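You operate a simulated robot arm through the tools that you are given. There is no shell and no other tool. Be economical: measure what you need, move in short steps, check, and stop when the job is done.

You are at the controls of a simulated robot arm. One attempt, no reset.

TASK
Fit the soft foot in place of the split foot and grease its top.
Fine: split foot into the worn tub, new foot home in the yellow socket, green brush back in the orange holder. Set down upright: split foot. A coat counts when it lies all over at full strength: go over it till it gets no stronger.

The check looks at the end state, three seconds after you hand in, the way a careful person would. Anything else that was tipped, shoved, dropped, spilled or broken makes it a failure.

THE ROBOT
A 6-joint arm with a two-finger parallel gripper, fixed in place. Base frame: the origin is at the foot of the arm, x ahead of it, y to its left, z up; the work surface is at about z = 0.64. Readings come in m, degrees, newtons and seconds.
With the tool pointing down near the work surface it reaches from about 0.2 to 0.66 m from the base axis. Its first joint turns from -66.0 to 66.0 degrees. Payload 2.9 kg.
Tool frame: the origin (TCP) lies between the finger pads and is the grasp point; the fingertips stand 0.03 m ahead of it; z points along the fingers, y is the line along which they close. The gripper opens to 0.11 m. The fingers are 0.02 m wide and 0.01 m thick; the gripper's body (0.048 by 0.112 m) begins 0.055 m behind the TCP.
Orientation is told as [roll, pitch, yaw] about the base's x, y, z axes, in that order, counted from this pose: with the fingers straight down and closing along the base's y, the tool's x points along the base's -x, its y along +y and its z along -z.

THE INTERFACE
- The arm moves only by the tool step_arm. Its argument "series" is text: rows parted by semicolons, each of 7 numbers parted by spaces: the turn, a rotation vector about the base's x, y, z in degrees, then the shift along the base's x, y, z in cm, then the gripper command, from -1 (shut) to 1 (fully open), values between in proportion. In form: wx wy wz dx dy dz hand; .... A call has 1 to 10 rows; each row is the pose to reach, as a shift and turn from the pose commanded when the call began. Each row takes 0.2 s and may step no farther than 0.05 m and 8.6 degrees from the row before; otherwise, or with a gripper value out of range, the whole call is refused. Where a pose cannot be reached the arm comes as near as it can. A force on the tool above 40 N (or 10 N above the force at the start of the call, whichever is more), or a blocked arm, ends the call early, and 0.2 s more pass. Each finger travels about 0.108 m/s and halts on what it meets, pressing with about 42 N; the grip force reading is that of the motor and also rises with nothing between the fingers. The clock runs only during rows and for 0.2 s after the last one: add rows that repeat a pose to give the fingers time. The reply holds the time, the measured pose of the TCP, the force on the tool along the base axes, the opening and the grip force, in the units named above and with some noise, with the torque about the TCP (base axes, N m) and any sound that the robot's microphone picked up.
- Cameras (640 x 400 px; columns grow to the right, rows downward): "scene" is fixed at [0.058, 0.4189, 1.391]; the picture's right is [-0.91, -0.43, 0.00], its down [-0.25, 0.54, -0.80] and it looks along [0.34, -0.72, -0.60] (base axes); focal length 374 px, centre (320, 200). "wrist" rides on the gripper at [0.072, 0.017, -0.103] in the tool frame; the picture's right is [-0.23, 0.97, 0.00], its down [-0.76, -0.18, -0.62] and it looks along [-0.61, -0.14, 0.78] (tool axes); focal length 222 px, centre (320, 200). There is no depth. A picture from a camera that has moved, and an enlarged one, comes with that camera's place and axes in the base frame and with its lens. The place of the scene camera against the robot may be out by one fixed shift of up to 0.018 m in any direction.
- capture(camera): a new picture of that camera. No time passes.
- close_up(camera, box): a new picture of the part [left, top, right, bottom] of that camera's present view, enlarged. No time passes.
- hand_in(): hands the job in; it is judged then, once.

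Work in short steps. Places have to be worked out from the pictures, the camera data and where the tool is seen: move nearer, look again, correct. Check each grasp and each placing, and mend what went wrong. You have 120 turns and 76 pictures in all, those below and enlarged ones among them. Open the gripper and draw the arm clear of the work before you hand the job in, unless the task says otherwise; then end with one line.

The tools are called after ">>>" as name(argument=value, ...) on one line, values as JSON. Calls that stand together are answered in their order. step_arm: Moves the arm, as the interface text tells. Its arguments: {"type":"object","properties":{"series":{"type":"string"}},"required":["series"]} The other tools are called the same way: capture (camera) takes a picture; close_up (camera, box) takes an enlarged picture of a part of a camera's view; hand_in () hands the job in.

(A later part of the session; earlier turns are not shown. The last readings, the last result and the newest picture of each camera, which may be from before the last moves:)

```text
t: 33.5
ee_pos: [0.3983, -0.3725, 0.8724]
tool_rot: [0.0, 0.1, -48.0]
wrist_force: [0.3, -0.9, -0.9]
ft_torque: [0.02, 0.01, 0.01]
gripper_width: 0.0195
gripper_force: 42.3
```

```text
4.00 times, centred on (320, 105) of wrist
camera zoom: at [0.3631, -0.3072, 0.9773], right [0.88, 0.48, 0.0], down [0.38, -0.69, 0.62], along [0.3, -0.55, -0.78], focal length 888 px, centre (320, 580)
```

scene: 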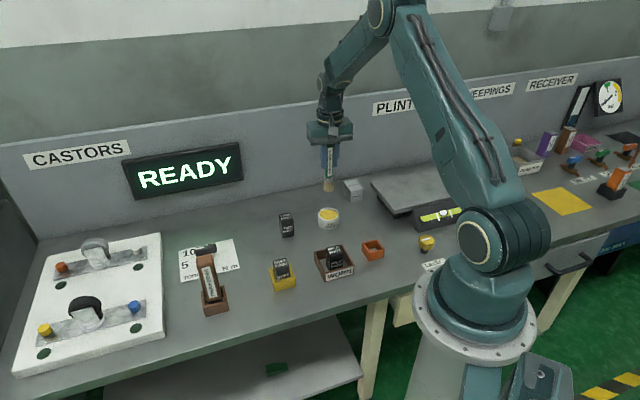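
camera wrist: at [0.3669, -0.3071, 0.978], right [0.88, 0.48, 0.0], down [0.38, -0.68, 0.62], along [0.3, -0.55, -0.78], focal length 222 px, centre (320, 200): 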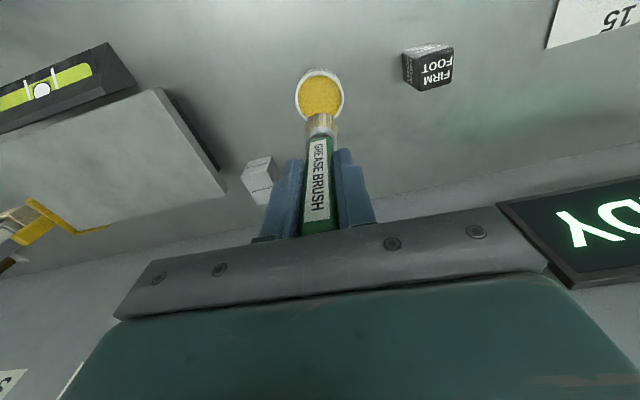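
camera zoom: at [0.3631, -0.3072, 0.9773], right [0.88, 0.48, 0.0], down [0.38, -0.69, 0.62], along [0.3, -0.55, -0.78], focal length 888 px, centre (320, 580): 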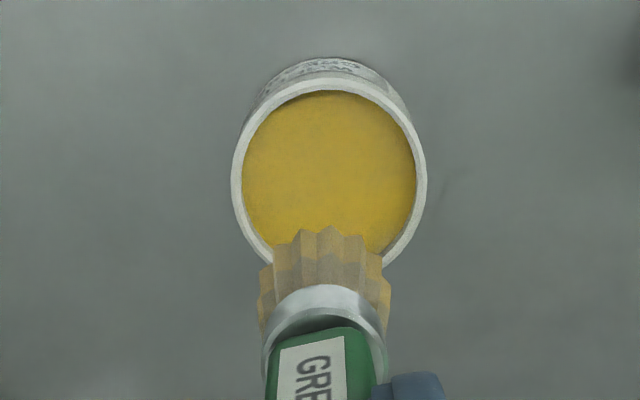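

Tip is loaded. Carry to above the soft foot at (0.418, -0.1205), then check alignment.

>>> step_arm(series="0 0 0 0.3 4.2 0 -1;0 0 0 0.6 8.4 0 -1;0 0 0 0.9 12.6 0 -1;0 0 0 1.3 16.8 0 -1;0 0 0 1.7 21 0 -1;0 0 0 2 25.2 0 -1;0 0 0 2 25.2 -3 -1;0 0 0 2 25.2 -5 -1;0 0 0 2 25.2 -5 -1")

>>> close_up(camera="wrist", box=[250, 60, 390, 180])

>>> close_up(camera="scene", box=[230, 190, 330, 300])

```text
t: 35.5
ee_pos: [0.4207, -0.1211, 0.8248]
tool_rot: [0.0, 0.1, -48.0]
wrist_force: [0.5, 0.6, -0.7]
ft_torque: [0.01, 0.0, -0.04]
gripper_width: 0.0196
gripper_force: 42.6
```

```text
3.33 times, centred on (320, 120) of wrist
camera zoom: at [0.3844, -0.0539, 0.9291], right [0.88, 0.48, 0.0], down [0.38, -0.68, 0.62], along [0.3, -0.55, -0.78], focal length 740 px, centre (320, 467)
```

zoom: 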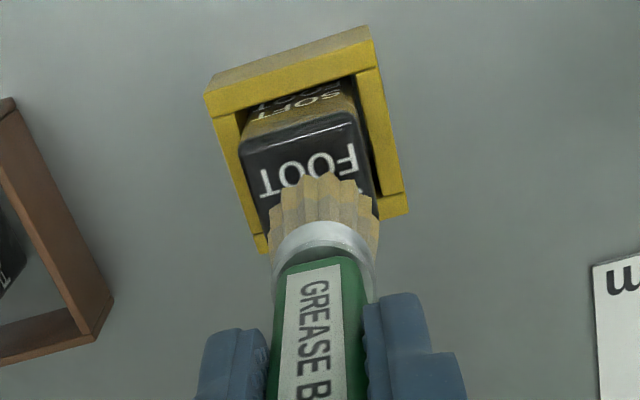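

```text
3.64 times, centred on (280, 245) of scene
camera zoom: at [0.058, 0.4189, 1.391], right [-0.91, -0.43, 0.0], down [-0.25, 0.54, -0.8], along [0.34, -0.72, -0.6], focal length 1362 px, centre (466, 36)
```

zoom: 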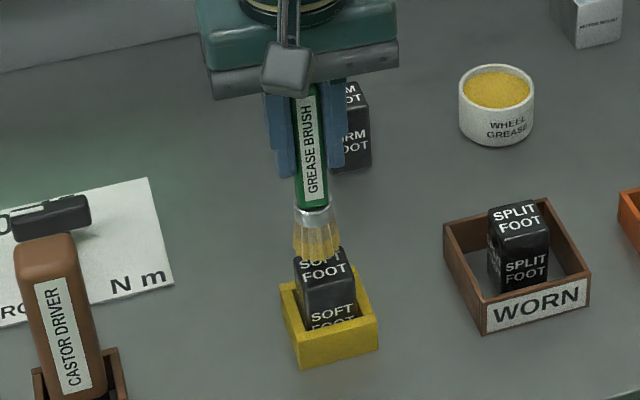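

Brush is about 2 mm off in x; I correct that and lower to touch.

>>> step_arm(series="0 0 0 -0.15 0 -1 -1;0 0 0 -0.15 0 -1.6 -1;0 0 0 -0.15 0 -1.9 -1;0 0 0 -0.15 0 -2.1 -1;0 0 0 -0.15 0 -2.1 -1")

```text
t: 36.4
ee_pos: [0.4181, -0.1208, 0.8082]
tool_rot: [0.1, -0.3, -48.1]
wrist_force: [-2.7, -0.1, 9.9]
ft_torque: [-0.1, 0.29, -0.03]
gripper_width: 0.0194
gripper_force: 42.0
stopped in row 4: the force on the tool passed its limit at 42 N (the readings are from after the stop); the commanded pose is now the measured one
```

Contact with ~10 N. Now a first set of strokes over the whole top.

>>> step_arm(series="0 0 0 0.55 0 0 -1;0 0 0 1.1 0 0 -1;0 0 0 0.55 0.55 0 -1;0 0 0 0 1.1 0 -1;0 0 0 -0.55 0.55 0 -1;0 0 0 -1.1 0 0 -1;0 0 0 -0.55 -0.55 0 -1;0 0 0 0 -1.1 0 -1;0 0 0 0.55 -0.55 0 -1;0 0 0 0 0 0 -1")

>>> close_up(camera="scene", box=[250, 230, 310, 300])

```text
t: 38.6
ee_pos: [0.418, -0.1228, 0.8055]
tool_rot: [-0.1, -0.4, -48.2]
wrist_force: [3.5, -1.4, 5.7]
ft_torque: [-0.03, -0.51, 0.0]
gripper_width: 0.0192
gripper_force: 42.0
```

```text
5.71 times, centred on (280, 265) of scene
camera zoom: at [0.058, 0.4189, 1.391], right [-0.91, -0.43, 0.0], down [-0.25, 0.54, -0.8], along [0.34, -0.72, -0.6], focal length 2140 px, centre (549, -171)
```

zoom: 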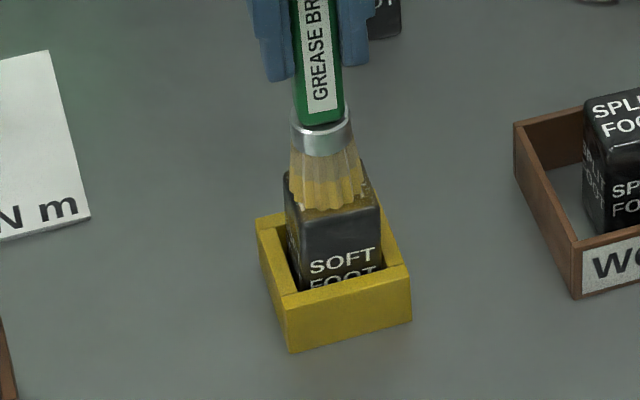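

Coating is appearing. Lift to see it.

>>> step_arm(series="0 0 0 0 0 2 -1;0 0 0 0 0 5 -1;0 0 0 -2 2 7 -1;0 0 0 -4 5 7 -1;0 0 0 -4 5 7 -1")

>>> close_up(camera="wrist", box=[270, 100, 450, 240])

>>> close_up(camera="scene", box=[250, 230, 310, 300])

```text
t: 39.8
ee_pos: [0.3799, -0.0691, 0.8774]
tool_rot: [0.0, -0.2, -48.1]
wrist_force: [0.8, -0.4, -0.8]
ft_torque: [-0.01, 0.01, 0.01]
gripper_width: 0.0196
gripper_force: 42.8
```

```text
2.86 times, centred on (360, 170) of wrist
camera zoom: at [0.3425, -0.0037, 0.9822], right [0.88, 0.48, 0.0], down [0.37, -0.68, 0.63], along [0.3, -0.55, -0.78], focal length 635 px, centre (206, 286)
```

zoom: 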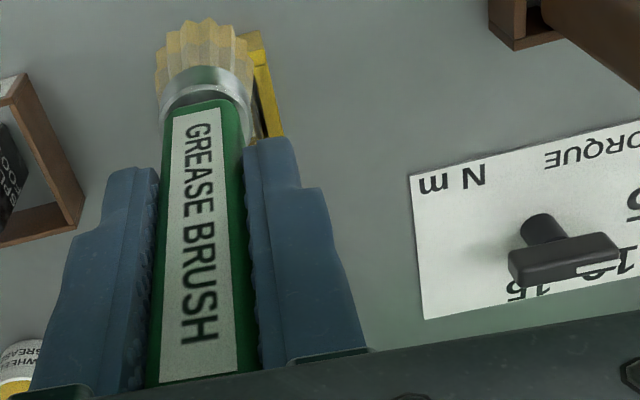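

```text
5.71 times, centred on (280, 265) of scene
camera zoom: at [0.058, 0.4189, 1.391], right [-0.91, -0.43, 0.0], down [-0.25, 0.54, -0.8], along [0.34, -0.72, -0.6], focal length 2140 px, centre (549, -171)
```

zoom: 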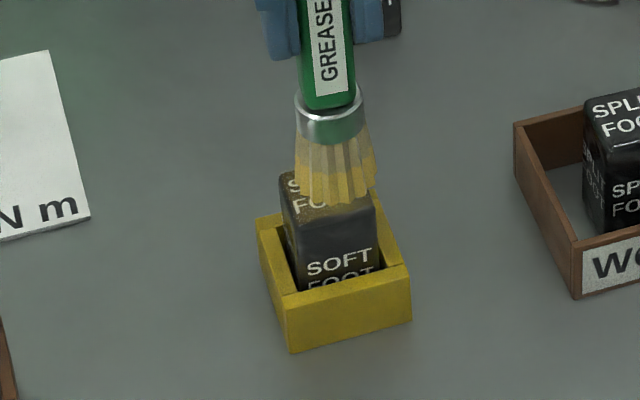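

I moved to the wrong side; swing to the far side so both cameras see the top.

>>> step_arm(series="0 0 0 0 0 2 -1;0 0 0 3.5 -3 2 -1;0 0 0 6 -6.5 2 -1;0 0 0 8 -10.5 2 -1;0 0 0 8 -10.5 2 -1")

>>> close_up(camera="wrist", box=[260, 20, 380, 120])

>>> close_up(camera="scene", box=[250, 230, 310, 300])

```text
t: 41.0
ee_pos: [0.461, -0.1768, 0.897]
tool_rot: [0.0, -0.2, -48.0]
wrist_force: [-0.5, -0.2, 0.7]
ft_torque: [0.0, -0.02, 0.0]
gripper_width: 0.0194
gripper_force: 41.8
```

```text
4.00 times, centred on (320, 70) of wrist
camera zoom: at [0.4252, -0.1095, 1.0013], right [0.88, 0.48, 0.0], down [0.37, -0.68, 0.63], along [0.3, -0.55, -0.78], focal length 888 px, centre (320, 720)
```

zoom: 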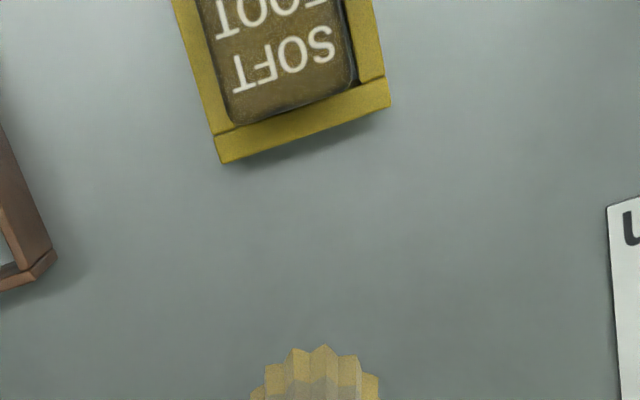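

```text
5.71 times, centred on (280, 265) of scene
camera zoom: at [0.0581, 0.4189, 1.391], right [-0.91, -0.43, 0.0], down [-0.25, 0.54, -0.8], along [0.34, -0.72, -0.6], focal length 2140 px, centre (549, -171)
```

zoom: 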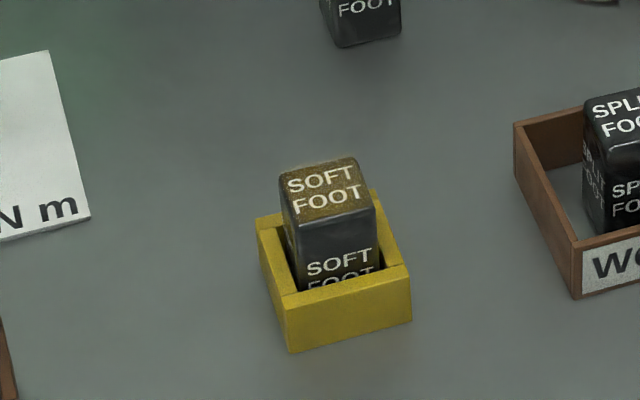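

A thin, even coat is on; it must get stronger. Back for more strokes.

>>> step_arm(series="0 0 0 -2.2 2.8 -2 -1;0 0 0 -4.3 5.5 -4 -1;0 0 0 -4.3 5.5 -7 -1;0 0 0 -4.3 5.5 -8.5 -1;0 0 0 -4.3 5.5 -8.9 -1;0 0 0 -4.3 5.5 -9.1 -1")

```text
t: 42.4
ee_pos: [0.4148, -0.122, 0.8066]
tool_rot: [0.1, -0.2, -48.1]
wrist_force: [0.1, 0.7, 0.1]
ft_torque: [-0.01, -0.05, -0.01]
gripper_width: 0.0192
gripper_force: 42.2
```

No contact force yet; go 2 mm lower, recentre in x, and stroke.

>>> step_arm(series="0 0 0 0.25 0 -0.1 -1;0 0 0 0.25 0 -0.2 -1;0 0 0 0.85 0 -0.2 -1;0 0 0 1.35 0 -0.2 -1;0 0 0 0.25 1.1 -0.2 -1;0 0 0 -0.85 0 -0.2 -1;0 0 0 0.25 -1.1 -0.2 -1;0 0 0 1.35 0 -0.2 -1;0 0 0 0.25 0 -0.2 -1;0 0 0 -0.85 0 -0.2 -1")

>>> close_up(camera="scene", box=[250, 230, 310, 300])

```text
t: 43.3
ee_pos: [0.425, -0.1224, 0.805]
tool_rot: [-0.5, -0.1, -48.3]
wrist_force: [-6.2, -1.4, 11.6]
ft_torque: [-0.33, 0.61, -0.03]
gripper_width: 0.0196
gripper_force: 41.9
stopped in row 4: the force on the tool passed its limit at 40 N (the readings are from after the stop); the commanded pose is now the measured one
```

```text
5.71 times, centred on (280, 265) of scene
camera zoom: at [0.0578, 0.4189, 1.391], right [-0.91, -0.43, 0.0], down [-0.25, 0.54, -0.8], along [0.34, -0.72, -0.6], focal length 2140 px, centre (549, -171)
```

zoom: 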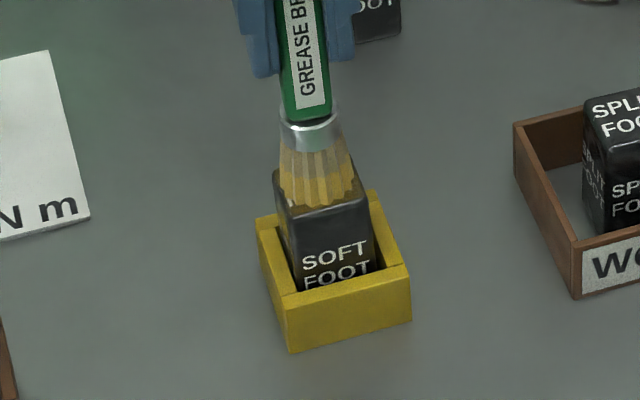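

The foot seems tilted/raised by the pressure. Lift and check its seating.

>>> step_arm(series="0 0 0 0 0 1 -1;0 0 0 0 0 4 -1;0 0 0 2 -3 6 -1;0 0 0 3.5 -6 7 -1;0 0 0 3.5 -6 7 -1")

>>> close_up(camera="scene", box=[250, 230, 310, 300])

```text
t: 44.5
ee_pos: [0.4632, -0.1831, 0.8743]
tool_rot: [-0.4, 0.0, -48.2]
wrist_force: [0.5, -0.3, -0.8]
ft_torque: [0.0, -0.03, -0.02]
gripper_width: 0.0196
gripper_force: 41.8
```

```text
5.71 times, centred on (280, 265) of scene
camera zoom: at [0.058, 0.4189, 1.391], right [-0.91, -0.43, 0.0], down [-0.25, 0.54, -0.8], along [0.34, -0.72, -0.6], focal length 2140 px, centre (549, -171)
```

zoom: 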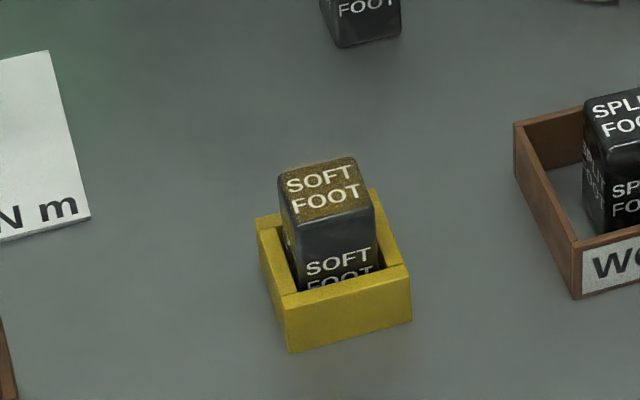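

Foot dropped back to seat. I return and find light contact first, then stroke with smaller amplitude.

>>> step_arm(series="0 0 0 -2.2 3 -1 -1;0 0 0 -4.4 6.1 -3 -1;0 0 0 -4.4 6.1 -5.5 -1;0 0 0 -4.4 6.1 -6.4 -1;0 0 0 -4.4 6.1 -6.7 -1;0 0 0 -4.4 6.1 -6.7 -1")

```text
t: 45.9
ee_pos: [0.4177, -0.1217, 0.808]
tool_rot: [-0.4, -0.2, -48.2]
wrist_force: [-0.1, 0.1, -1.3]
ft_torque: [-0.02, 0.01, 0.0]
gripper_width: 0.0191
gripper_force: 41.9
```

>>> step_arm(series="0.4 0 0 0 0 -0.1 -1;0.4 0 0 0 0 -0.15 -1;0.4 0 0 0 0 -0.15 -1")

```text
t: 46.7
ee_pos: [0.4184, -0.1205, 0.8069]
tool_rot: [-0.1, 0.3, -48.3]
wrist_force: [-1.6, 0.0, -2.1]
ft_torque: [0.01, -0.01, 0.0]
gripper_width: 0.0191
gripper_force: 41.7
```

>>> step_arm(series="0 0 0 0 0 -0.1 -1;0 0 0 0 0 -0.15 -1;0 0 0 0 0 -0.15 -1")

```text
t: 47.5
ee_pos: [0.417, -0.1214, 0.8053]
tool_rot: [0.0, 0.1, -48.2]
wrist_force: [-0.7, 2.1, 5.1]
ft_torque: [0.04, 0.01, 0.02]
gripper_width: 0.0192
gripper_force: 41.9
```

Light contact at 5 N. Stroke at this height.

>>> step_arm(series="0 0 0 0.5 0 -0.05 -1;0 0 0 1 0 -0.05 -1;0 0 0 0.5 0.5 -0.05 -1;0 0 0 0 1 -0.05 -1;0 0 0 -0.5 0.5 -0.05 -1;0 0 0 -1 0 -0.05 -1;0 0 0 -0.5 -0.5 -0.05 -1;0 0 0 0 -1 -0.05 -1;0 0 0 0.5 -0.5 -0.05 -1;0 0 0 0 0 -0.05 -1")

>>> close_up(camera="scene", box=[250, 230, 310, 300])

```text
t: 48.2
ee_pos: [0.4226, -0.1215, 0.8053]
tool_rot: [-0.8, 0.5, -48.6]
wrist_force: [-5.6, -0.1, 12.7]
ft_torque: [-0.21, 0.47, -0.03]
gripper_width: 0.0194
gripper_force: 41.8
stopped in row 3: the force on the tool passed its limit at 41 N (the readings are from after the stop); the commanded pose is now the measured one
```

```text
5.71 times, centred on (280, 265) of scene
camera zoom: at [0.0578, 0.419, 1.391], right [-0.91, -0.43, 0.0], down [-0.25, 0.54, -0.8], along [0.34, -0.72, -0.6], focal length 2140 px, centre (549, -171)
```

zoom: 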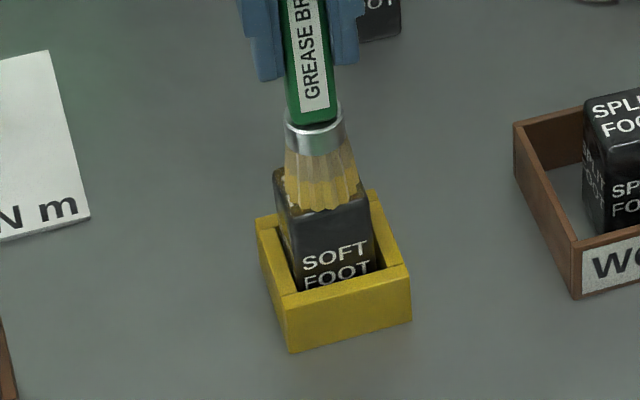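

The drag toward +x tips the foot. Ease up 1 mm and stroke the other way with less pressure.

>>> step_arm(series="0.8 -0.5 0 0 0 0.1 -1;0.8 -0.5 0 -0.4 0 0.1 -1;0.8 -0.5 0 -0.9 0.4 0.1 -1;0.8 -0.5 0 -0.5 0.9 0.1 -1;0.8 -0.5 0 -1 0.4 0.1 -1;0.8 -0.5 0 -1.5 0 0.1 -1;0.8 -0.5 0 -1 -0.5 0.1 -1;0.8 -0.5 0 -0.5 -1 0.1 -1;0.8 -0.5 0 0 -0.5 0.1 -1;0.8 -0.5 0 0.5 0 0.1 -1")

>>> close_up(camera="scene", box=[250, 230, 310, 300])

```text
t: 50.4
ee_pos: [0.4279, -0.1222, 0.8061]
tool_rot: [0.4, 0.8, -48.6]
wrist_force: [-1.7, -0.9, 4.3]
ft_torque: [-0.15, 0.25, -0.02]
gripper_width: 0.0193
gripper_force: 41.9
```

```text
5.71 times, centred on (280, 265) of scene
camera zoom: at [0.058, 0.4189, 1.391], right [-0.91, -0.43, 0.0], down [-0.25, 0.54, -0.8], along [0.34, -0.72, -0.6], focal length 2140 px, centre (549, -171)
```

zoom: 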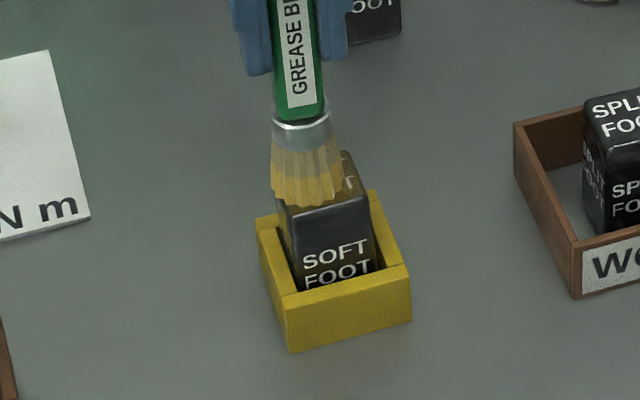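

Good: full loop at light force. Do another loop with crossing strokes, levelling the tool.

>>> step_arm(series="-0.3 -0.6 0 -0.5 0.5 0 -1;-0.3 -0.6 0 -1 1 0 -1;-0.3 -0.6 0 -1 0 0 -1;-0.3 -0.6 0 -1 -1 0 -1;-0.3 -0.6 0 -1.5 -0.5 0 -1;-0.3 -0.6 0 -2 0 0 -1;-0.3 -0.6 0 -1.5 0.5 0 -1;-0.3 -0.6 0 -1 0 0 -1;-0.3 -0.6 0 -0.5 -0.5 0 -1;-0.3 -0.6 0 -1 0 0 -1")

>>> step_arm(series="0 0 0 0 0 1 -1;0 0 0 0 0 4 -1;0 0 0 2 -3 6 -1;0 0 0 4 -6 7 -1;0 0 0 4 -6 7 -1")

>>> close_up(camera="scene", box=[250, 230, 310, 300])

>>> close_up(camera="wrist", box=[260, 0, 380, 150])

```text
t: 52.6
ee_pos: [0.4182, -0.1212, 0.8047]
tool_rot: [0.7, 0.2, -48.5]
wrist_force: [-0.7, 0.6, 0.0]
ft_torque: [-0.01, 0.0, 0.0]
gripper_width: 0.0192
gripper_force: 41.4
```

```text
t: 53.8
ee_pos: [0.4582, -0.1802, 0.8749]
tool_rot: [0.6, 0.3, -48.5]
wrist_force: [-0.8, -0.6, -1.0]
ft_torque: [0.02, -0.02, -0.03]
gripper_width: 0.0192
gripper_force: 42.1
```

```text
5.71 times, centred on (280, 265) of scene
camera zoom: at [0.058, 0.4189, 1.391], right [-0.91, -0.43, 0.0], down [-0.25, 0.54, -0.8], along [0.34, -0.72, -0.6], focal length 2140 px, centre (549, -171)
```

zoom: 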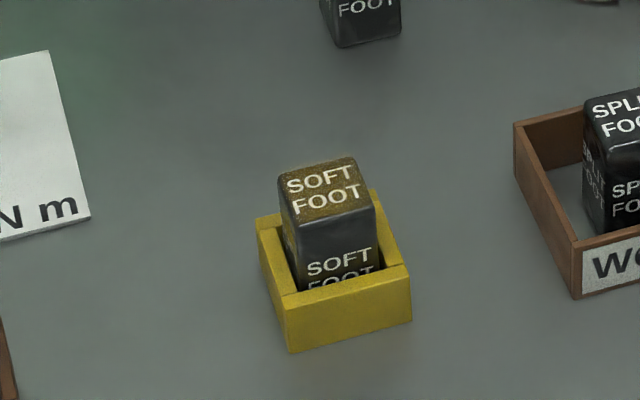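

```text
2.67 times, centred on (320, 75) of wrist
camera zoom: at [0.4228, -0.1162, 0.9802], right [0.88, 0.48, 0.01], down [0.37, -0.69, 0.62], along [0.3, -0.54, -0.79], focal length 592 px, centre (320, 533)
```

zoom: 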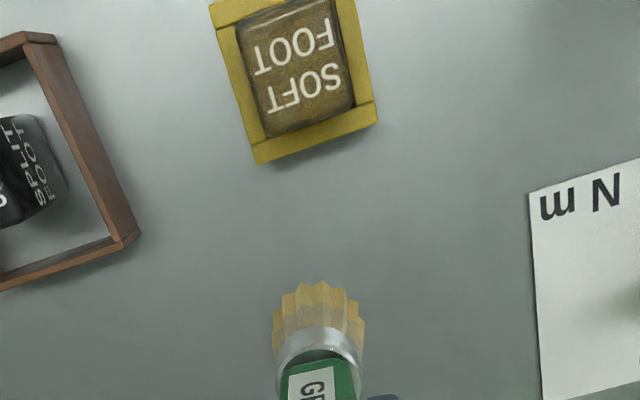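

Coat only a bit stronger; brush is likely spent. Re-dip in the pot.

>>> step_arm(series="-0.6 -0.3 0 -1.5 -4.5 0 -1;-0.6 -0.3 0 -3 -9 0 -1;-0.6 -0.3 0 -4.5 -13.5 0 -1;-0.6 -0.3 0 -5.7 -17.5 0 -1;-0.6 -0.3 0 -5.7 -19.3 0 -1;-0.6 -0.3 0 -5.7 -19.3 -4 -1;-0.6 -0.3 0 -5.7 -19.3 -8 -1;-0.6 -0.3 0 -5.7 -19.3 -9.2 -1;-0.6 -0.3 0 -5.7 -19.3 -9.2 -1")

>>> close_up(camera="scene", box=[280, 140, 380, 240])

```text
t: 55.8
ee_pos: [0.4009, -0.3739, 0.7825]
tool_rot: [0.5, -0.4, -48.5]
wrist_force: [-0.9, -0.4, -1.3]
ft_torque: [0.01, 0.01, 0.0]
gripper_width: 0.0195
gripper_force: 42.5
```

```text
4.00 times, centred on (330, 190) of scene
camera zoom: at [0.058, 0.4189, 1.391], right [-0.91, -0.43, 0.0], down [-0.25, 0.54, -0.8], along [0.34, -0.72, -0.6], focal length 1498 px, centre (280, 240)
```

zoom: 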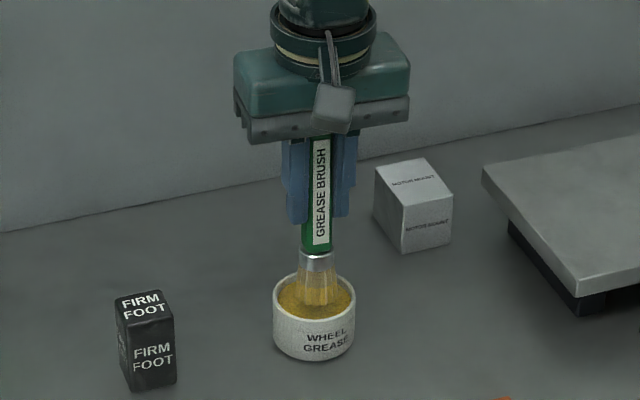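

Lower a bit more to load it, then lift.

>>> step_arm(series="0 0 0 0 0 -0.2 -1;0 0 0 0 0 -0.4 -1;0 0 0 0 0 -0.5 -1;0 0 0 0 0 -0.5 -1")

>>> step_arm(series="0 0 0 0 0 2 -1;0 0 0 0 0 6 -1;0 0 0 0 0 9.6 -1;0 0 0 0 0 9.6 -1")

>>> close_up(camera="scene", box=[280, 140, 380, 240])

```text
t: 56.8
ee_pos: [0.4004, -0.3739, 0.7781]
tool_rot: [0.3, -0.4, -48.5]
wrist_force: [0.3, -0.3, -0.6]
ft_torque: [-0.01, -0.04, -0.01]
gripper_width: 0.0192
gripper_force: 41.5
```

```text
t: 57.8
ee_pos: [0.4014, -0.3764, 0.8747]
tool_rot: [0.3, -0.5, -48.5]
wrist_force: [-0.1, 0.3, -0.6]
ft_torque: [0.03, -0.03, 0.01]
gripper_width: 0.0194
gripper_force: 41.7
```

```text
4.00 times, centred on (330, 190) of scene
camera zoom: at [0.058, 0.4189, 1.391], right [-0.91, -0.43, 0.0], down [-0.25, 0.54, -0.8], along [0.34, -0.72, -0.6], focal length 1498 px, centre (280, 240)
```

zoom: 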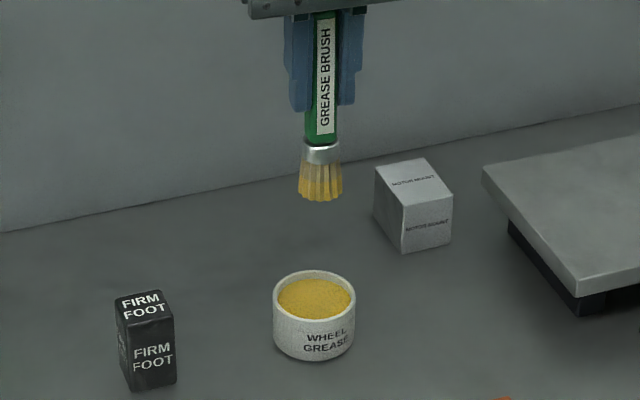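

No contact force was felt (brush has slid up a little in the grip). Dip once more until the force rises.

>>> step_arm(series="0 0 0 0 0 -4.5 -1;0 0 0 0 0.2 -9 -1;0 0 0 0 0.2 -9.7 -1;0 0 0 0 0.2 -9.9 -1;0 0 0 0 0.2 -10.1 -1;0 0 0 0 0.2 -10.1 -1")

```text
t: 59.2
ee_pos: [0.4019, -0.3731, 0.7753]
tool_rot: [0.4, -0.5, -48.6]
wrist_force: [0.7, 0.2, -1.0]
ft_torque: [-0.02, -0.05, 0.02]
gripper_width: 0.0193
gripper_force: 42.1
```

>>> step_arm(series="0 0 0 0 0 -0.2 -1;0 0 0 0 0 -0.4 -1;0 0 0 0 0 -0.4 -1")

>>> close_up(camera="scene", box=[280, 140, 380, 240])

```text
t: 60.0
ee_pos: [0.4011, -0.3728, 0.7734]
tool_rot: [0.4, -0.7, -48.4]
wrist_force: [-4.2, 2.7, 20.2]
ft_torque: [0.02, 0.25, -0.02]
gripper_width: 0.0194
gripper_force: 42.5
```

```text
4.00 times, centred on (330, 190) of scene
camera zoom: at [0.0577, 0.4192, 1.3909], right [-0.91, -0.43, 0.0], down [-0.25, 0.54, -0.8], along [0.34, -0.72, -0.6], focal length 1498 px, centre (280, 240)
```

zoom: 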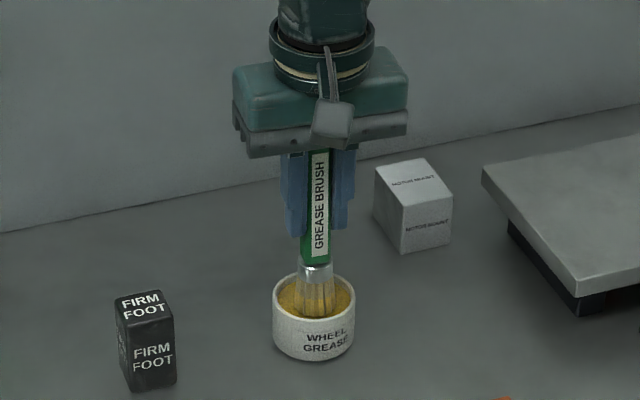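

Solid contact at 0.7734. Now back to the foot, levelling the tool.

>>> step_arm(series="0 0 0 0 0 3 -1;0 0 0 0 0 7 -1;-0.4 0.6 0 0.2 3.5 9.7 -1;-0.4 0.6 0 0.5 8 9.7 -1;-0.4 0.6 0 0.8 12.5 9.7 -1;-0.4 0.6 0 1.2 17 9.7 -1;-0.4 0.6 0 1.5 21.5 9.7 -1;-0.4 0.6 0 1.7 25.1 8 -1;-0.4 0.6 0 1.7 25.1 4 -1;-0.4 0.6 0 1.7 25.1 3.6 -1")

>>> close_up(camera="wrist", box=[250, 60, 390, 180])

```text
t: 62.2
ee_pos: [0.4167, -0.1214, 0.8061]
tool_rot: [-0.4, -0.4, -48.5]
wrist_force: [-0.3, 0.2, -0.5]
ft_torque: [-0.02, 0.0, 0.04]
gripper_width: 0.0195
gripper_force: 42.1
```

```text
3.33 times, centred on (320, 120) of wrist
camera zoom: at [0.3818, -0.0539, 0.9109], right [0.88, 0.48, 0.0], down [0.37, -0.68, 0.63], along [0.3, -0.55, -0.78], focal length 740 px, centre (320, 467)
```

zoom: 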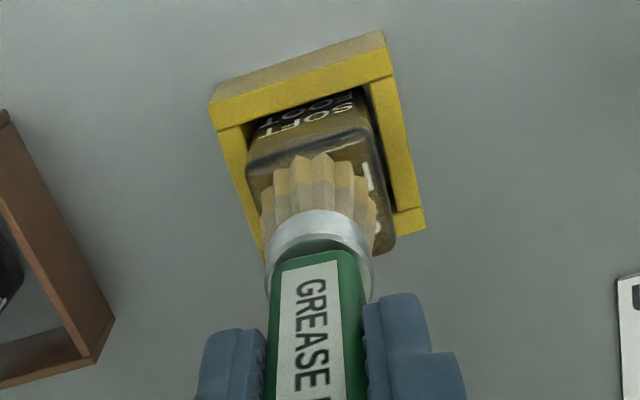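

Descend to light contact.

>>> step_arm(series="0 0 0 0.1 0 -0.1 -1;0 0 0 0.1 0 -0.2 -1;0 0 0 0.1 0 -0.3 -1;0 0 0 0.1 0 -0.3 -1")

```text
t: 63.2
ee_pos: [0.4204, -0.1223, 0.8024]
tool_rot: [-0.2, -0.7, -48.4]
wrist_force: [-3.9, 0.3, 36.9]
ft_torque: [-0.32, 0.09, -0.02]
gripper_width: 0.0195
gripper_force: 41.9
```

Too firm; ease up 2 mm then stroke.

>>> step_arm(series="0 0 0 0 0 0.2 -1;0 0 0 -0.5 0 0.2 -1;0 0 0 -1 0 0.2 -1;0 0 0 -0.5 0.5 0.2 -1;0 0 0 0 1 0.2 -1;0 0 0 0 0 0.2 -1;0 0 0 0 -1 0.2 -1;0 0 0 0.5 -0.5 0.2 -1;0 0 0 1 0 0.2 -1;0 0 0 0 0 0.2 -1")

>>> close_up(camera="scene", box=[250, 230, 310, 300])

```text
t: 65.4
ee_pos: [0.4215, -0.1224, 0.8051]
tool_rot: [-0.2, -0.6, -48.5]
wrist_force: [2.9, -0.6, 2.8]
ft_torque: [-0.03, -0.26, -0.02]
gripper_width: 0.0194
gripper_force: 41.9
```

```text
5.71 times, centred on (280, 265) of scene
camera zoom: at [0.058, 0.4189, 1.391], right [-0.91, -0.43, 0.0], down [-0.25, 0.54, -0.8], along [0.34, -0.72, -0.6], focal length 2140 px, centre (549, -171)
```

zoom: 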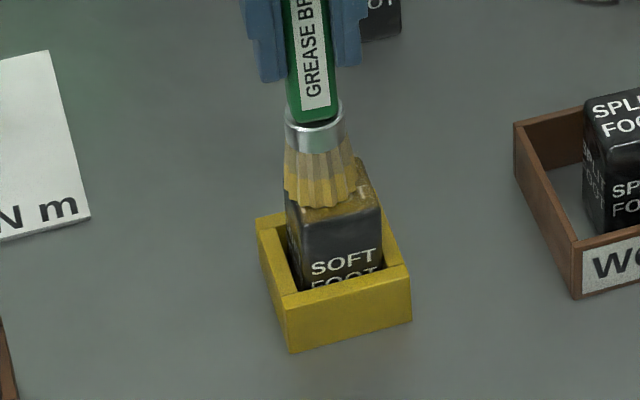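

Coat is thickening at low force. Repeat the strokes.

>>> step_arm(series="0 0 0 -0.8 0 0 -1;0 0 0 -1.4 0 0 -1;0 0 0 -0.8 0.5 0 -1;0 0 0 -0.3 1 0 -1;0 0 0 0.2 0.5 0 -1;0 0 0 0.7 0 0 -1;0 0 0 0.2 -0.5 0 -1;0 0 0 -0.3 -1 0 -1;0 0 0 -0.8 -0.5 0 -1;0 0 0 -0.3 0 0 -1")

>>> step_arm(series="0 0 0 -0.5 0 0 -1;0 0 0 -1.1 0 0 -1;0 0 0 -0.5 0.5 0 -1;0 0 0 0 1 0 -1;0 0 0 0.5 0.5 0 -1;0 0 0 1 0 0 -1;0 0 0 0.5 -0.5 0 -1;0 0 0 0 -1 0 -1;0 0 0 -0.5 -0.5 0 -1;0 0 0 0 0 0 -1")

>>> step_arm(series="0 0 0 0 0 1 -1;0 0 0 0 0 4 -1;0 0 0 2 -3 6 -1;0 0 0 4 -6 7 -1;0 0 0 4 -6 7 -1")

>>> close_up(camera="scene", box=[250, 230, 310, 300])

>>> close_up(camera="wrist", box=[260, 0, 380, 150])

```text
t: 67.6
ee_pos: [0.4169, -0.121, 0.8052]
tool_rot: [-0.4, -0.3, -48.3]
wrist_force: [0.2, 0.2, -0.1]
ft_torque: [0.02, 0.0, 0.01]
gripper_width: 0.0192
gripper_force: 42.2
```

```text
t: 69.8
ee_pos: [0.4171, -0.1217, 0.805]
tool_rot: [-0.3, -0.4, -48.5]
wrist_force: [0.9, -0.2, -1.4]
ft_torque: [0.02, -0.01, 0.02]
gripper_width: 0.0191
gripper_force: 41.9
```

```text
t: 71.0
ee_pos: [0.4558, -0.1831, 0.8766]
tool_rot: [-0.3, -0.4, -48.4]
wrist_force: [-0.9, 0.4, -0.4]
ft_torque: [0.0, -0.01, -0.01]
gripper_width: 0.0193
gripper_force: 41.8
```

```text
5.71 times, centred on (280, 265) of scene
camera zoom: at [0.058, 0.4189, 1.391], right [-0.91, -0.43, 0.0], down [-0.25, 0.54, -0.8], along [0.34, -0.72, -0.6], focal length 2140 px, centre (549, -171)
```

zoom: 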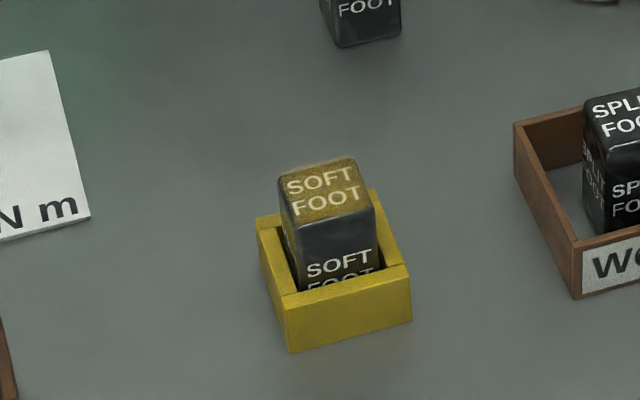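

```text
2.67 times, centred on (320, 75) of wrist
camera zoom: at [0.4203, -0.1156, 0.9786], right [0.88, 0.48, 0.0], down [0.37, -0.68, 0.63], along [0.3, -0.55, -0.78], focal length 592 px, centre (320, 533)
```

zoom: 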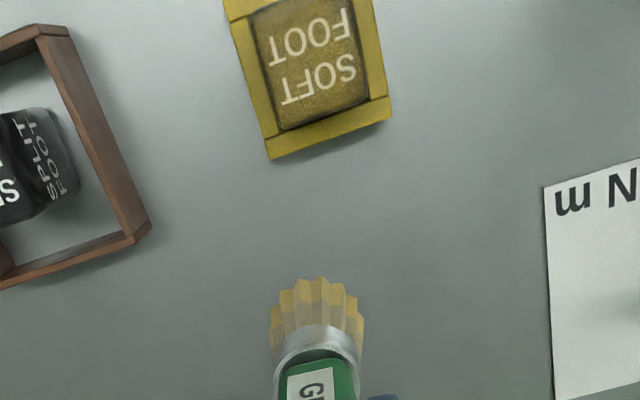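

Coat is clearly stronger but not yet opaque. Another dip, by force contact.

>>> step_arm(series="0.3 0.4 0 -1.5 -4.5 0 -1;0.3 0.4 0 -3 -9 0 -1;0.3 0.4 0 -4.5 -13.5 0 -1;0.3 0.4 0 -5.5 -17.5 0 -1;0.3 0.4 0 -5.5 -19 0 -1;0.3 0.4 0 -5.5 -19 -4 -1;0.3 0.4 0 -5.5 -19 -8 -1;0.3 0.4 0 -5.5 -19 -9.7 -1;0.3 0.4 0 -5.5 -19 -10.2 -1;0.3 0.4 0 -5.5 -19 -10.2 -1")

```text
t: 73.2
ee_pos: [0.4013, -0.3717, 0.7754]
tool_rot: [-0.4, 0.1, -48.6]
wrist_force: [0.0, -0.8, -0.4]
ft_torque: [-0.02, -0.03, 0.03]
gripper_width: 0.0193
gripper_force: 42.1
```

>>> step_arm(series="0 0 0 0 0 -0.2 -1;0 0 0 0 0 -0.35 -1;0 0 0 0 0 -0.35 -1")

```text
t: 74.0
ee_pos: [0.4022, -0.372, 0.7699]
tool_rot: [-0.4, 0.0, -48.5]
wrist_force: [-3.2, 1.4, 13.1]
ft_torque: [0.04, 0.2, -0.03]
gripper_width: 0.0194
gripper_force: 42.3
```

Loaded. Back to the foot.

>>> step_arm(series="0 0 0 0 0 4 -1;0.2 0 0 0 0 8 -1;0.4 0 0 0.2 3.5 10 -1;0.4 0 0 0.5 8 10 -1;0.4 0 0 0.8 12.5 10 -1;0.4 0 0 1.2 17 10 -1;0.4 0 0 1.5 21.5 10 -1;0.4 0 0 1.7 25.1 8 -1;0.4 0 0 1.7 25.1 4 -1;0.4 0 0 1.7 25.1 3.4 -1")

>>> step_arm(series="0 0 0 0 0 -0.1 -1;0 0 0 0 0 -0.2 -1;0 0 0 0 0 -0.2 -1")

```text
t: 76.2
ee_pos: [0.4185, -0.1206, 0.8023]
tool_rot: [-0.1, 0.3, -48.5]
wrist_force: [-2.2, -0.5, 14.6]
ft_torque: [-0.06, 0.13, -0.01]
gripper_width: 0.0193
gripper_force: 42.1
```

```text
t: 76.9
ee_pos: [0.42, -0.1212, 0.8025]
tool_rot: [0.0, 0.1, -48.5]
wrist_force: [-2.3, -0.3, 9.3]
ft_torque: [-0.12, 0.12, 0.01]
gripper_width: 0.0192
gripper_force: 41.4
stopped in row 3: the force on the tool passed its limit at 41 N (the readings are from after the stop); the commanded pose is now the measured one
```

Contact at ~0.803. Ease 1 mm and stroke several loops.

>>> step_arm(series="0 0 0 -0.1 0 0.1 -1;0 0 0 -0.7 0 0.1 -1;0 0 0 -1.2 0 0.1 -1;0 0 0 -0.6 0.5 0.1 -1;0 0 0 -0.1 1 0.1 -1;0 0 0 -0.1 0 0.1 -1;0 0 0 -0.1 -1 0.1 -1;0 0 0 0.4 -0.5 0.1 -1;0 0 0 0.9 0 0.1 -1;0 0 0 -0.1 0 0.1 -1")

>>> step_arm(series="0 0 0 -0.5 0 0 -1;0 0 0 -1.1 0 0 -1;0 0 0 -0.5 0.5 0 -1;0 0 0 0 1 0 -1;0 0 0 0.5 0.5 0 -1;0 0 0 1 0 0 -1;0 0 0 0.5 -0.5 0 -1;0 0 0 0 -1 0 -1;0 0 0 -0.5 -0.5 0 -1;0 0 0 0 0 0 -1")

>>> step_arm(series="0 0 0 -0.5 0 0 -1;0 0 0 -1.1 0 0 -1;0 0 0 -0.5 0.5 0 -1;0 0 0 0 1 0 -1;0 0 0 0.5 0.5 0 -1;0 0 0 1 0 0 -1;0 0 0 0.5 -0.5 0 -1;0 0 0 0 -1 0 -1;0 0 0 -0.5 -0.5 0 -1;0 0 0 0 0 0 -1")

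>>> step_arm(series="0 0 0 0 0 1 -1;0 0 0 0 0 4 -1;0 0 0 2 -3 6 -1;0 0 0 4 -5 7 -1;0 0 0 4 -5 7 -1")

>>> close_up(camera="wrist", box=[260, 0, 380, 150])

```text
t: 79.1
ee_pos: [0.419, -0.1202, 0.8018]
tool_rot: [0.0, 0.1, -48.5]
wrist_force: [-2.4, -0.7, 8.9]
ft_torque: [-0.09, 0.21, -0.03]
gripper_width: 0.0195
gripper_force: 42.7
```

```text
t: 80.4
ee_pos: [0.4211, -0.1161, 0.8019]
tool_rot: [-0.5, 0.7, -48.7]
wrist_force: [-4.6, -1.6, 10.9]
ft_torque: [-0.19, 0.45, -0.04]
gripper_width: 0.0193
gripper_force: 41.9
stopped in row 6: the force on the tool passed its limit at 42 N (the readings are from after the stop); the commanded pose is now the measured one
```

```text
t: 82.6
ee_pos: [0.4201, -0.1154, 0.8018]
tool_rot: [-0.5, 0.7, -48.6]
wrist_force: [1.8, 0.2, 1.6]
ft_torque: [-0.07, -0.17, -0.03]
gripper_width: 0.0197
gripper_force: 41.5
```

```text
t: 83.8
ee_pos: [0.4598, -0.1663, 0.8709]
tool_rot: [-0.4, 0.7, -48.4]
wrist_force: [-0.7, -0.3, -0.4]
ft_torque: [0.0, 0.0, 0.01]
gripper_width: 0.0193
gripper_force: 42.2
```

```text
2.67 times, centred on (320, 75) of wrist
camera zoom: at [0.4258, -0.1003, 0.9773], right [0.88, 0.47, -0.01], down [0.38, -0.69, 0.61], along [0.28, -0.55, -0.79], focal length 592 px, centre (320, 533)
```

zoom: 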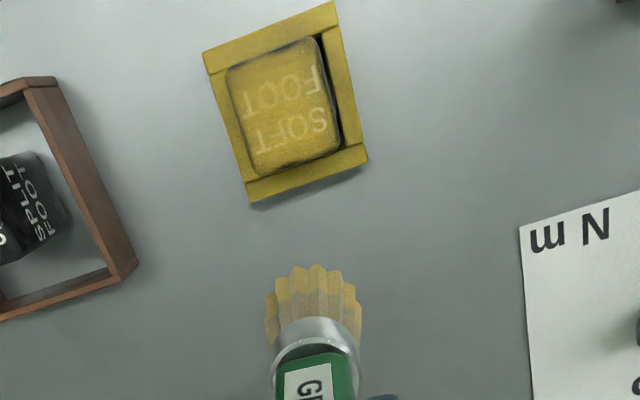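

Nearly full strength; text still shows faintly. One more dip and set.

>>> step_arm(series="0.4 -0.7 0 -1.5 -4.5 0 -1;0.4 -0.7 0 -3 -9 0 -1;0.4 -0.7 0 -4.5 -13.5 0 -1;0.4 -0.7 0 -5.9 -18 0 -1;0.4 -0.7 0 -5.9 -20.6 0 -1;0.4 -0.7 0 -5.9 -20.6 -4 -1;0.4 -0.7 0 -5.9 -20.6 -8 -1;0.4 -0.7 0 -5.9 -20.6 -9.7 -1;0.4 -0.7 0 -5.9 -20.6 -10.1 -1;0.4 -0.7 0 -5.9 -20.6 -10.1 -1")

```text
t: 86.0
ee_pos: [0.4022, -0.3721, 0.7715]
tool_rot: [0.3, 0.5, -48.6]
wrist_force: [-0.3, -0.5, 6.9]
ft_torque: [0.07, 0.13, 0.02]
gripper_width: 0.0194
gripper_force: 42.8
```

Contact made. Return to the foot and stroke.

>>> step_arm(series="0 0 0 0 0 4 -1;-0.3 -0.5 0 0 0 8 -1;-0.3 -0.5 0 0.2 3.5 10 -1;-0.3 -0.5 0 0.5 8 10 -1;-0.3 -0.5 0 0.8 12.5 10 -1;-0.3 -0.5 0 1.2 17 10 -1;-0.3 -0.5 0 1.5 21.5 10 -1;-0.3 -0.5 0 1.7 25.1 8 -1;-0.3 -0.5 0 1.7 25.1 4 -1;-0.3 -0.5 0 1.7 25.1 3.3 -1")

>>> step_arm(series="0 0 0 0 0 -0.1 -1;0 0 0 0 0 -0.1 -1")

```text
t: 88.2
ee_pos: [0.4191, -0.1209, 0.804]
tool_rot: [0.4, -0.1, -48.6]
wrist_force: [1.4, -0.9, -1.0]
ft_torque: [0.01, -0.02, -0.01]
gripper_width: 0.0191
gripper_force: 41.9
```

```text
t: 88.8
ee_pos: [0.4184, -0.12, 0.8032]
tool_rot: [0.6, 0.1, -48.5]
wrist_force: [0.2, -0.7, 0.1]
ft_torque: [-0.01, 0.0, 0.01]
gripper_width: 0.0192
gripper_force: 42.3
```

>>> step_arm(series="0 0 0 0 -0.1 -0.1 -1;0 0 0 -0.5 -0.1 -0.15 -1;0 0 0 -1.1 -0.1 -0.15 -1;0 0 0 -0.5 0.4 -0.15 -1;0 0 0 0 0.9 -0.15 -1;0 0 0 0 -0.1 -0.15 -1;0 0 0 0 -1.1 -0.15 -1;0 0 0 0.5 -0.6 -0.1 -1;0 0 0 0.9 -0.1 -0.05 -1;0 0 0 0 -0.1 0 -1")

>>> step_arm(series="0 0 0 -0.5 0 -0.1 -1;0 0 0 -1.1 0 -0.1 -1;0 0 0 -0.5 0.5 -0.1 -1;0 0 0 0 1 -0.1 -1;0 0 0 0 0 -0.1 -1;0 0 0 0 -1 -0.1 -1;0 0 0 0.5 -0.5 -0.1 -1;0 0 0 0.9 0 -0.05 -1;0 0 0 0.5 0.5 -0.05 -1;0 0 0 0 0 0 -1")

>>> step_arm(series="0 0 0 -0.5 0 -0.1 -1;0 0 0 -1.1 0 -0.1 -1;0 0 0 -0.5 0.5 -0.1 -1;0 0 0 0 1 -0.1 -1;0 0 0 0 0 -0.1 -1;0 0 0 0 -1 -0.1 -1;0 0 0 0.5 -0.5 -0.1 -1;0 0 0 0.9 0 -0.05 -1;0 0 0 0.5 0.5 -0.05 -1;0 0 0 0 0 0 -1")

>>> step_arm(series="0 0 0 0 0 1 -1;0 0 0 0 0 4 -1;0 0 0 2 -3 6 -1;0 0 0 4 -5 7 -1;0 0 0 4 -5 7 -1")

>>> close_up(camera="wrist", box=[270, 0, 370, 100])

```text
t: 91.0
ee_pos: [0.4189, -0.1209, 0.804]
tool_rot: [0.5, 0.0, -48.6]
wrist_force: [-0.3, 0.2, -1.6]
ft_torque: [0.01, -0.02, -0.02]
gripper_width: 0.0194
gripper_force: 42.5
```

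```text
t: 93.2
ee_pos: [0.4185, -0.1213, 0.8036]
tool_rot: [0.5, 0.1, -48.5]
wrist_force: [-0.8, 0.2, -0.2]
ft_torque: [-0.05, 0.0, 0.01]
gripper_width: 0.0191
gripper_force: 42.2
```

```text
t: 95.4
ee_pos: [0.4189, -0.1202, 0.8025]
tool_rot: [0.6, 0.1, -48.5]
wrist_force: [-0.6, -0.7, 0.1]
ft_torque: [0.05, 0.0, -0.01]
gripper_width: 0.0196
gripper_force: 41.8
```

```text
t: 96.6
ee_pos: [0.4578, -0.1726, 0.8735]
tool_rot: [0.5, 0.0, -48.5]
wrist_force: [-0.2, -0.9, -1.2]
ft_torque: [0.01, 0.01, -0.01]
gripper_width: 0.0193
gripper_force: 42.3
```

```text
4.00 times, centred on (320, 50) of wrist
camera zoom: at [0.4224, -0.1066, 0.9776], right [0.88, 0.47, 0.01], down [0.37, -0.69, 0.62], along [0.3, -0.54, -0.78], focal length 888 px, centre (320, 800)
```

zoom: 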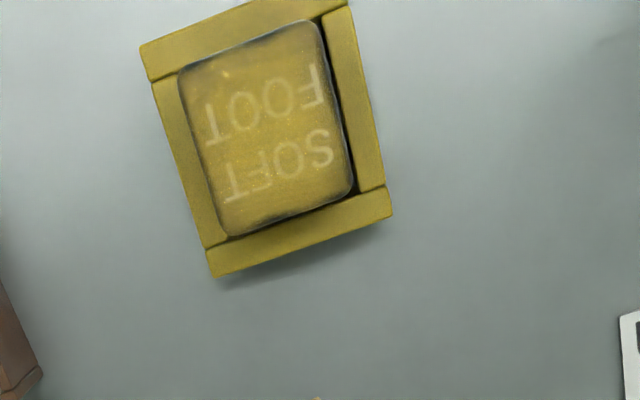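

About the same as before, but contact was very light. I do one more dip and a set with definite contact to see whether it gets stronger.

>>> step_arm(series="-0.5 0 0 -1.5 -4.5 0 -1;-0.5 0 0 -3 -9 0 -1;-0.5 0 0 -4.5 -13.5 0 -1;-0.5 0 0 -5.7 -18 0 -1;-0.5 0 0 -5.7 -20 0 -1;-0.5 0 0 -5.7 -20 -4 -1;-0.5 0 0 -5.7 -20 -8 -1;-0.5 0 0 -5.7 -20 -9.9 -1;-0.5 0 0 -5.7 -20 -10.4 -1;-0.5 0 0 -5.7 -20 -10.4 -1")

>>> step_arm(series="0 0 0 0 0 4 -1;0 0 0 0 0 8 -1;0 0 0 0.2 3.5 10 -1;0 0 0 0.5 8 10 -1;0 0 0 0.8 12.5 10 -1;0 0 0 1.2 17 10 -1;0 0 0 1.5 21.5 10 -1;0 0 0 1.7 25.1 8 -1;0 0 0 1.7 25.1 4 -1;0 0 0 1.7 25.1 3.5 -1")

```text
t: 98.8
ee_pos: [0.4025, -0.3721, 0.7699]
tool_rot: [0.1, -0.5, -48.7]
wrist_force: [-0.5, -0.9, -0.5]
ft_torque: [-0.03, -0.02, -0.03]
gripper_width: 0.0192
gripper_force: 41.9
```

```text
t: 101.0
ee_pos: [0.4176, -0.1204, 0.8024]
tool_rot: [0.2, -0.4, -48.6]
wrist_force: [0.8, -0.4, -0.6]
ft_torque: [-0.03, -0.01, 0.01]
gripper_width: 0.0194
gripper_force: 42.1
```

>>> step_arm(series="0 0 0 0.1 -0.1 -0.1 -1;0 0 0 0.1 -0.1 -0.2 -1;0 0 0 0.1 -0.1 -0.2 -1")

```text
t: 101.8
ee_pos: [0.4201, -0.1217, 0.8012]
tool_rot: [0.2, -0.4, -48.5]
wrist_force: [-0.4, -0.6, -1.1]
ft_torque: [0.01, 0.03, -0.02]
gripper_width: 0.0193
gripper_force: 42.2
```

>>> step_arm(series="0 0 0 0 0 -0.1 -1;0 0 0 0 0 -0.2 -1;0 0 0 0 0 -0.2 -1")

```text
t: 102.6
ee_pos: [0.4184, -0.1205, 0.8002]
tool_rot: [0.2, -0.5, -48.5]
wrist_force: [0.1, 0.1, 9.3]
ft_torque: [-0.06, -0.1, -0.04]
gripper_width: 0.0195
gripper_force: 41.9
```

Contact 9 N at 0.800. Stroke here.

>>> step_arm(series="0 0 0 -0.5 0 0 -1;0 0 0 -1.1 0 0 -1;0 0 0 -0.5 0.5 0 -1;0 0 0 0 1 0 -1;0 0 0 0 0 0 -1;0 0 0 0 -1 0 -1;0 0 0 0.5 -0.5 0.05 -1;0 0 0 1 0 0.1 -1;0 0 0 0.5 0.5 0.05 -1;0 0 0 0 0 0 -1")

>>> step_arm(series="0 0 0 -0.5 0 0 -1;0 0 0 -1.1 0 0 -1;0 0 0 -0.5 0.5 0 -1;0 0 0 0 1 0 -1;0 0 0 0 0 0 -1;0 0 0 0 -1 0 -1;0 0 0 0.5 -0.5 0.05 -1;0 0 0 1 0 0.1 -1;0 0 0 0.5 0.5 0.05 -1;0 0 0 0 0 0 -1")

>>> step_arm(series="0 0 0 0 0 1 -1;0 0 0 0 0 4 -1;0 0 0 2 -3 6 -1;0 0 0 4 -5 7 -1;0 0 0 4 -5 7 -1")

>>> close_up(camera="wrist", box=[270, 0, 370, 100])

```text
t: 104.8
ee_pos: [0.4209, -0.1205, 0.799]
tool_rot: [0.4, -0.5, -48.5]
wrist_force: [-2.6, -1.0, 5.6]
ft_torque: [-0.09, 0.17, -0.02]
gripper_width: 0.0193
gripper_force: 41.9
```

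```text
t: 107.0
ee_pos: [0.4211, -0.1212, 0.7993]
tool_rot: [0.1, -0.4, -48.6]
wrist_force: [-0.4, -0.3, -0.9]
ft_torque: [0.01, -0.04, 0.0]
gripper_width: 0.0193
gripper_force: 42.0
```

```text
t: 108.2
ee_pos: [0.4597, -0.1721, 0.8682]
tool_rot: [0.1, -0.5, -48.5]
wrist_force: [0.8, -0.7, -0.8]
ft_torque: [0.03, 0.03, -0.01]
gripper_width: 0.0193
gripper_force: 42.0
```

```text
4.00 times, centred on (320, 50) of wrist
camera zoom: at [0.423, -0.1051, 0.973], right [0.88, 0.47, 0.0], down [0.37, -0.69, 0.63], along [0.3, -0.55, -0.78], focal length 888 px, centre (320, 800)
```

zoom: 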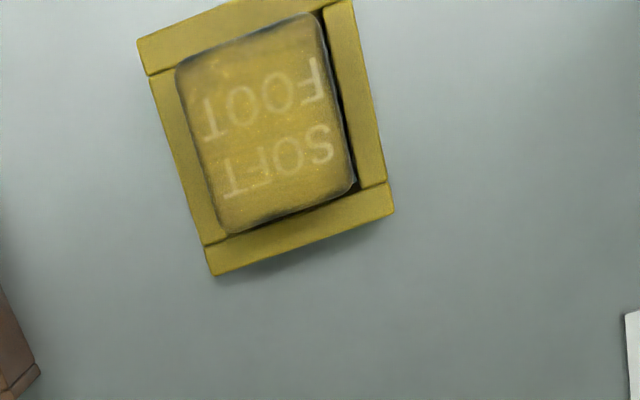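

Mostly saturated. Check from the scene camera for weak edges.

>>> close_up(camera="scene", box=[266, 252, 296, 282])

```text
13.33 times, centred on (281, 267) of scene
camera zoom: at [0.058, 0.4189, 1.391], right [-0.91, -0.43, 0.0], down [-0.25, 0.54, -0.8], along [0.34, -0.72, -0.6], focal length 4993 px, centre (840, -693)
```

zoom: 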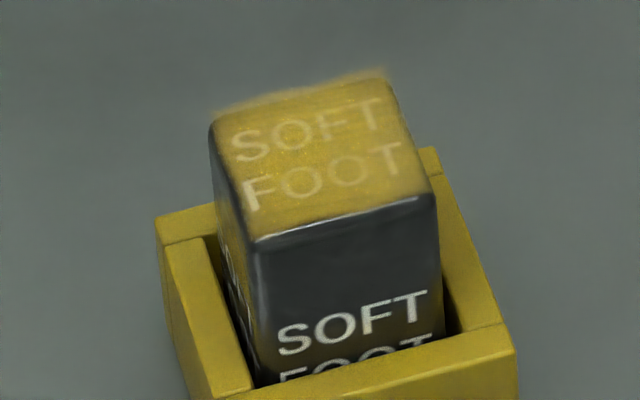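

The +y corner and the left edge ((+x,+y) side) are a little weaker. Re-dip and work that side, stroking inward.

>>> step_arm(series="0 0.4 0 -1.5 -4.5 0 -1;0 0.4 0 -3 -9 0 -1;0 0.4 0 -4.5 -13.5 0 -1;0 0.4 0 -5.8 -18 0 -1;0 0.4 0 -5.8 -20.1 0 -1;0 0.4 0 -5.8 -20.1 -4 -1;0 0.4 0 -5.8 -20.1 -8 -1;0 0.4 0 -5.8 -20.1 -9.8 -1;0 0.4 0 -5.8 -20.1 -10.3 -1;0 0.4 0 -5.8 -20.1 -10.3 -1")

```text
t: 110.4
ee_pos: [0.4014, -0.3705, 0.7675]
tool_rot: [-0.2, -0.2, -48.4]
wrist_force: [-0.7, 0.5, 2.4]
ft_torque: [0.02, 0.0, 0.01]
gripper_width: 0.0194
gripper_force: 42.3
```

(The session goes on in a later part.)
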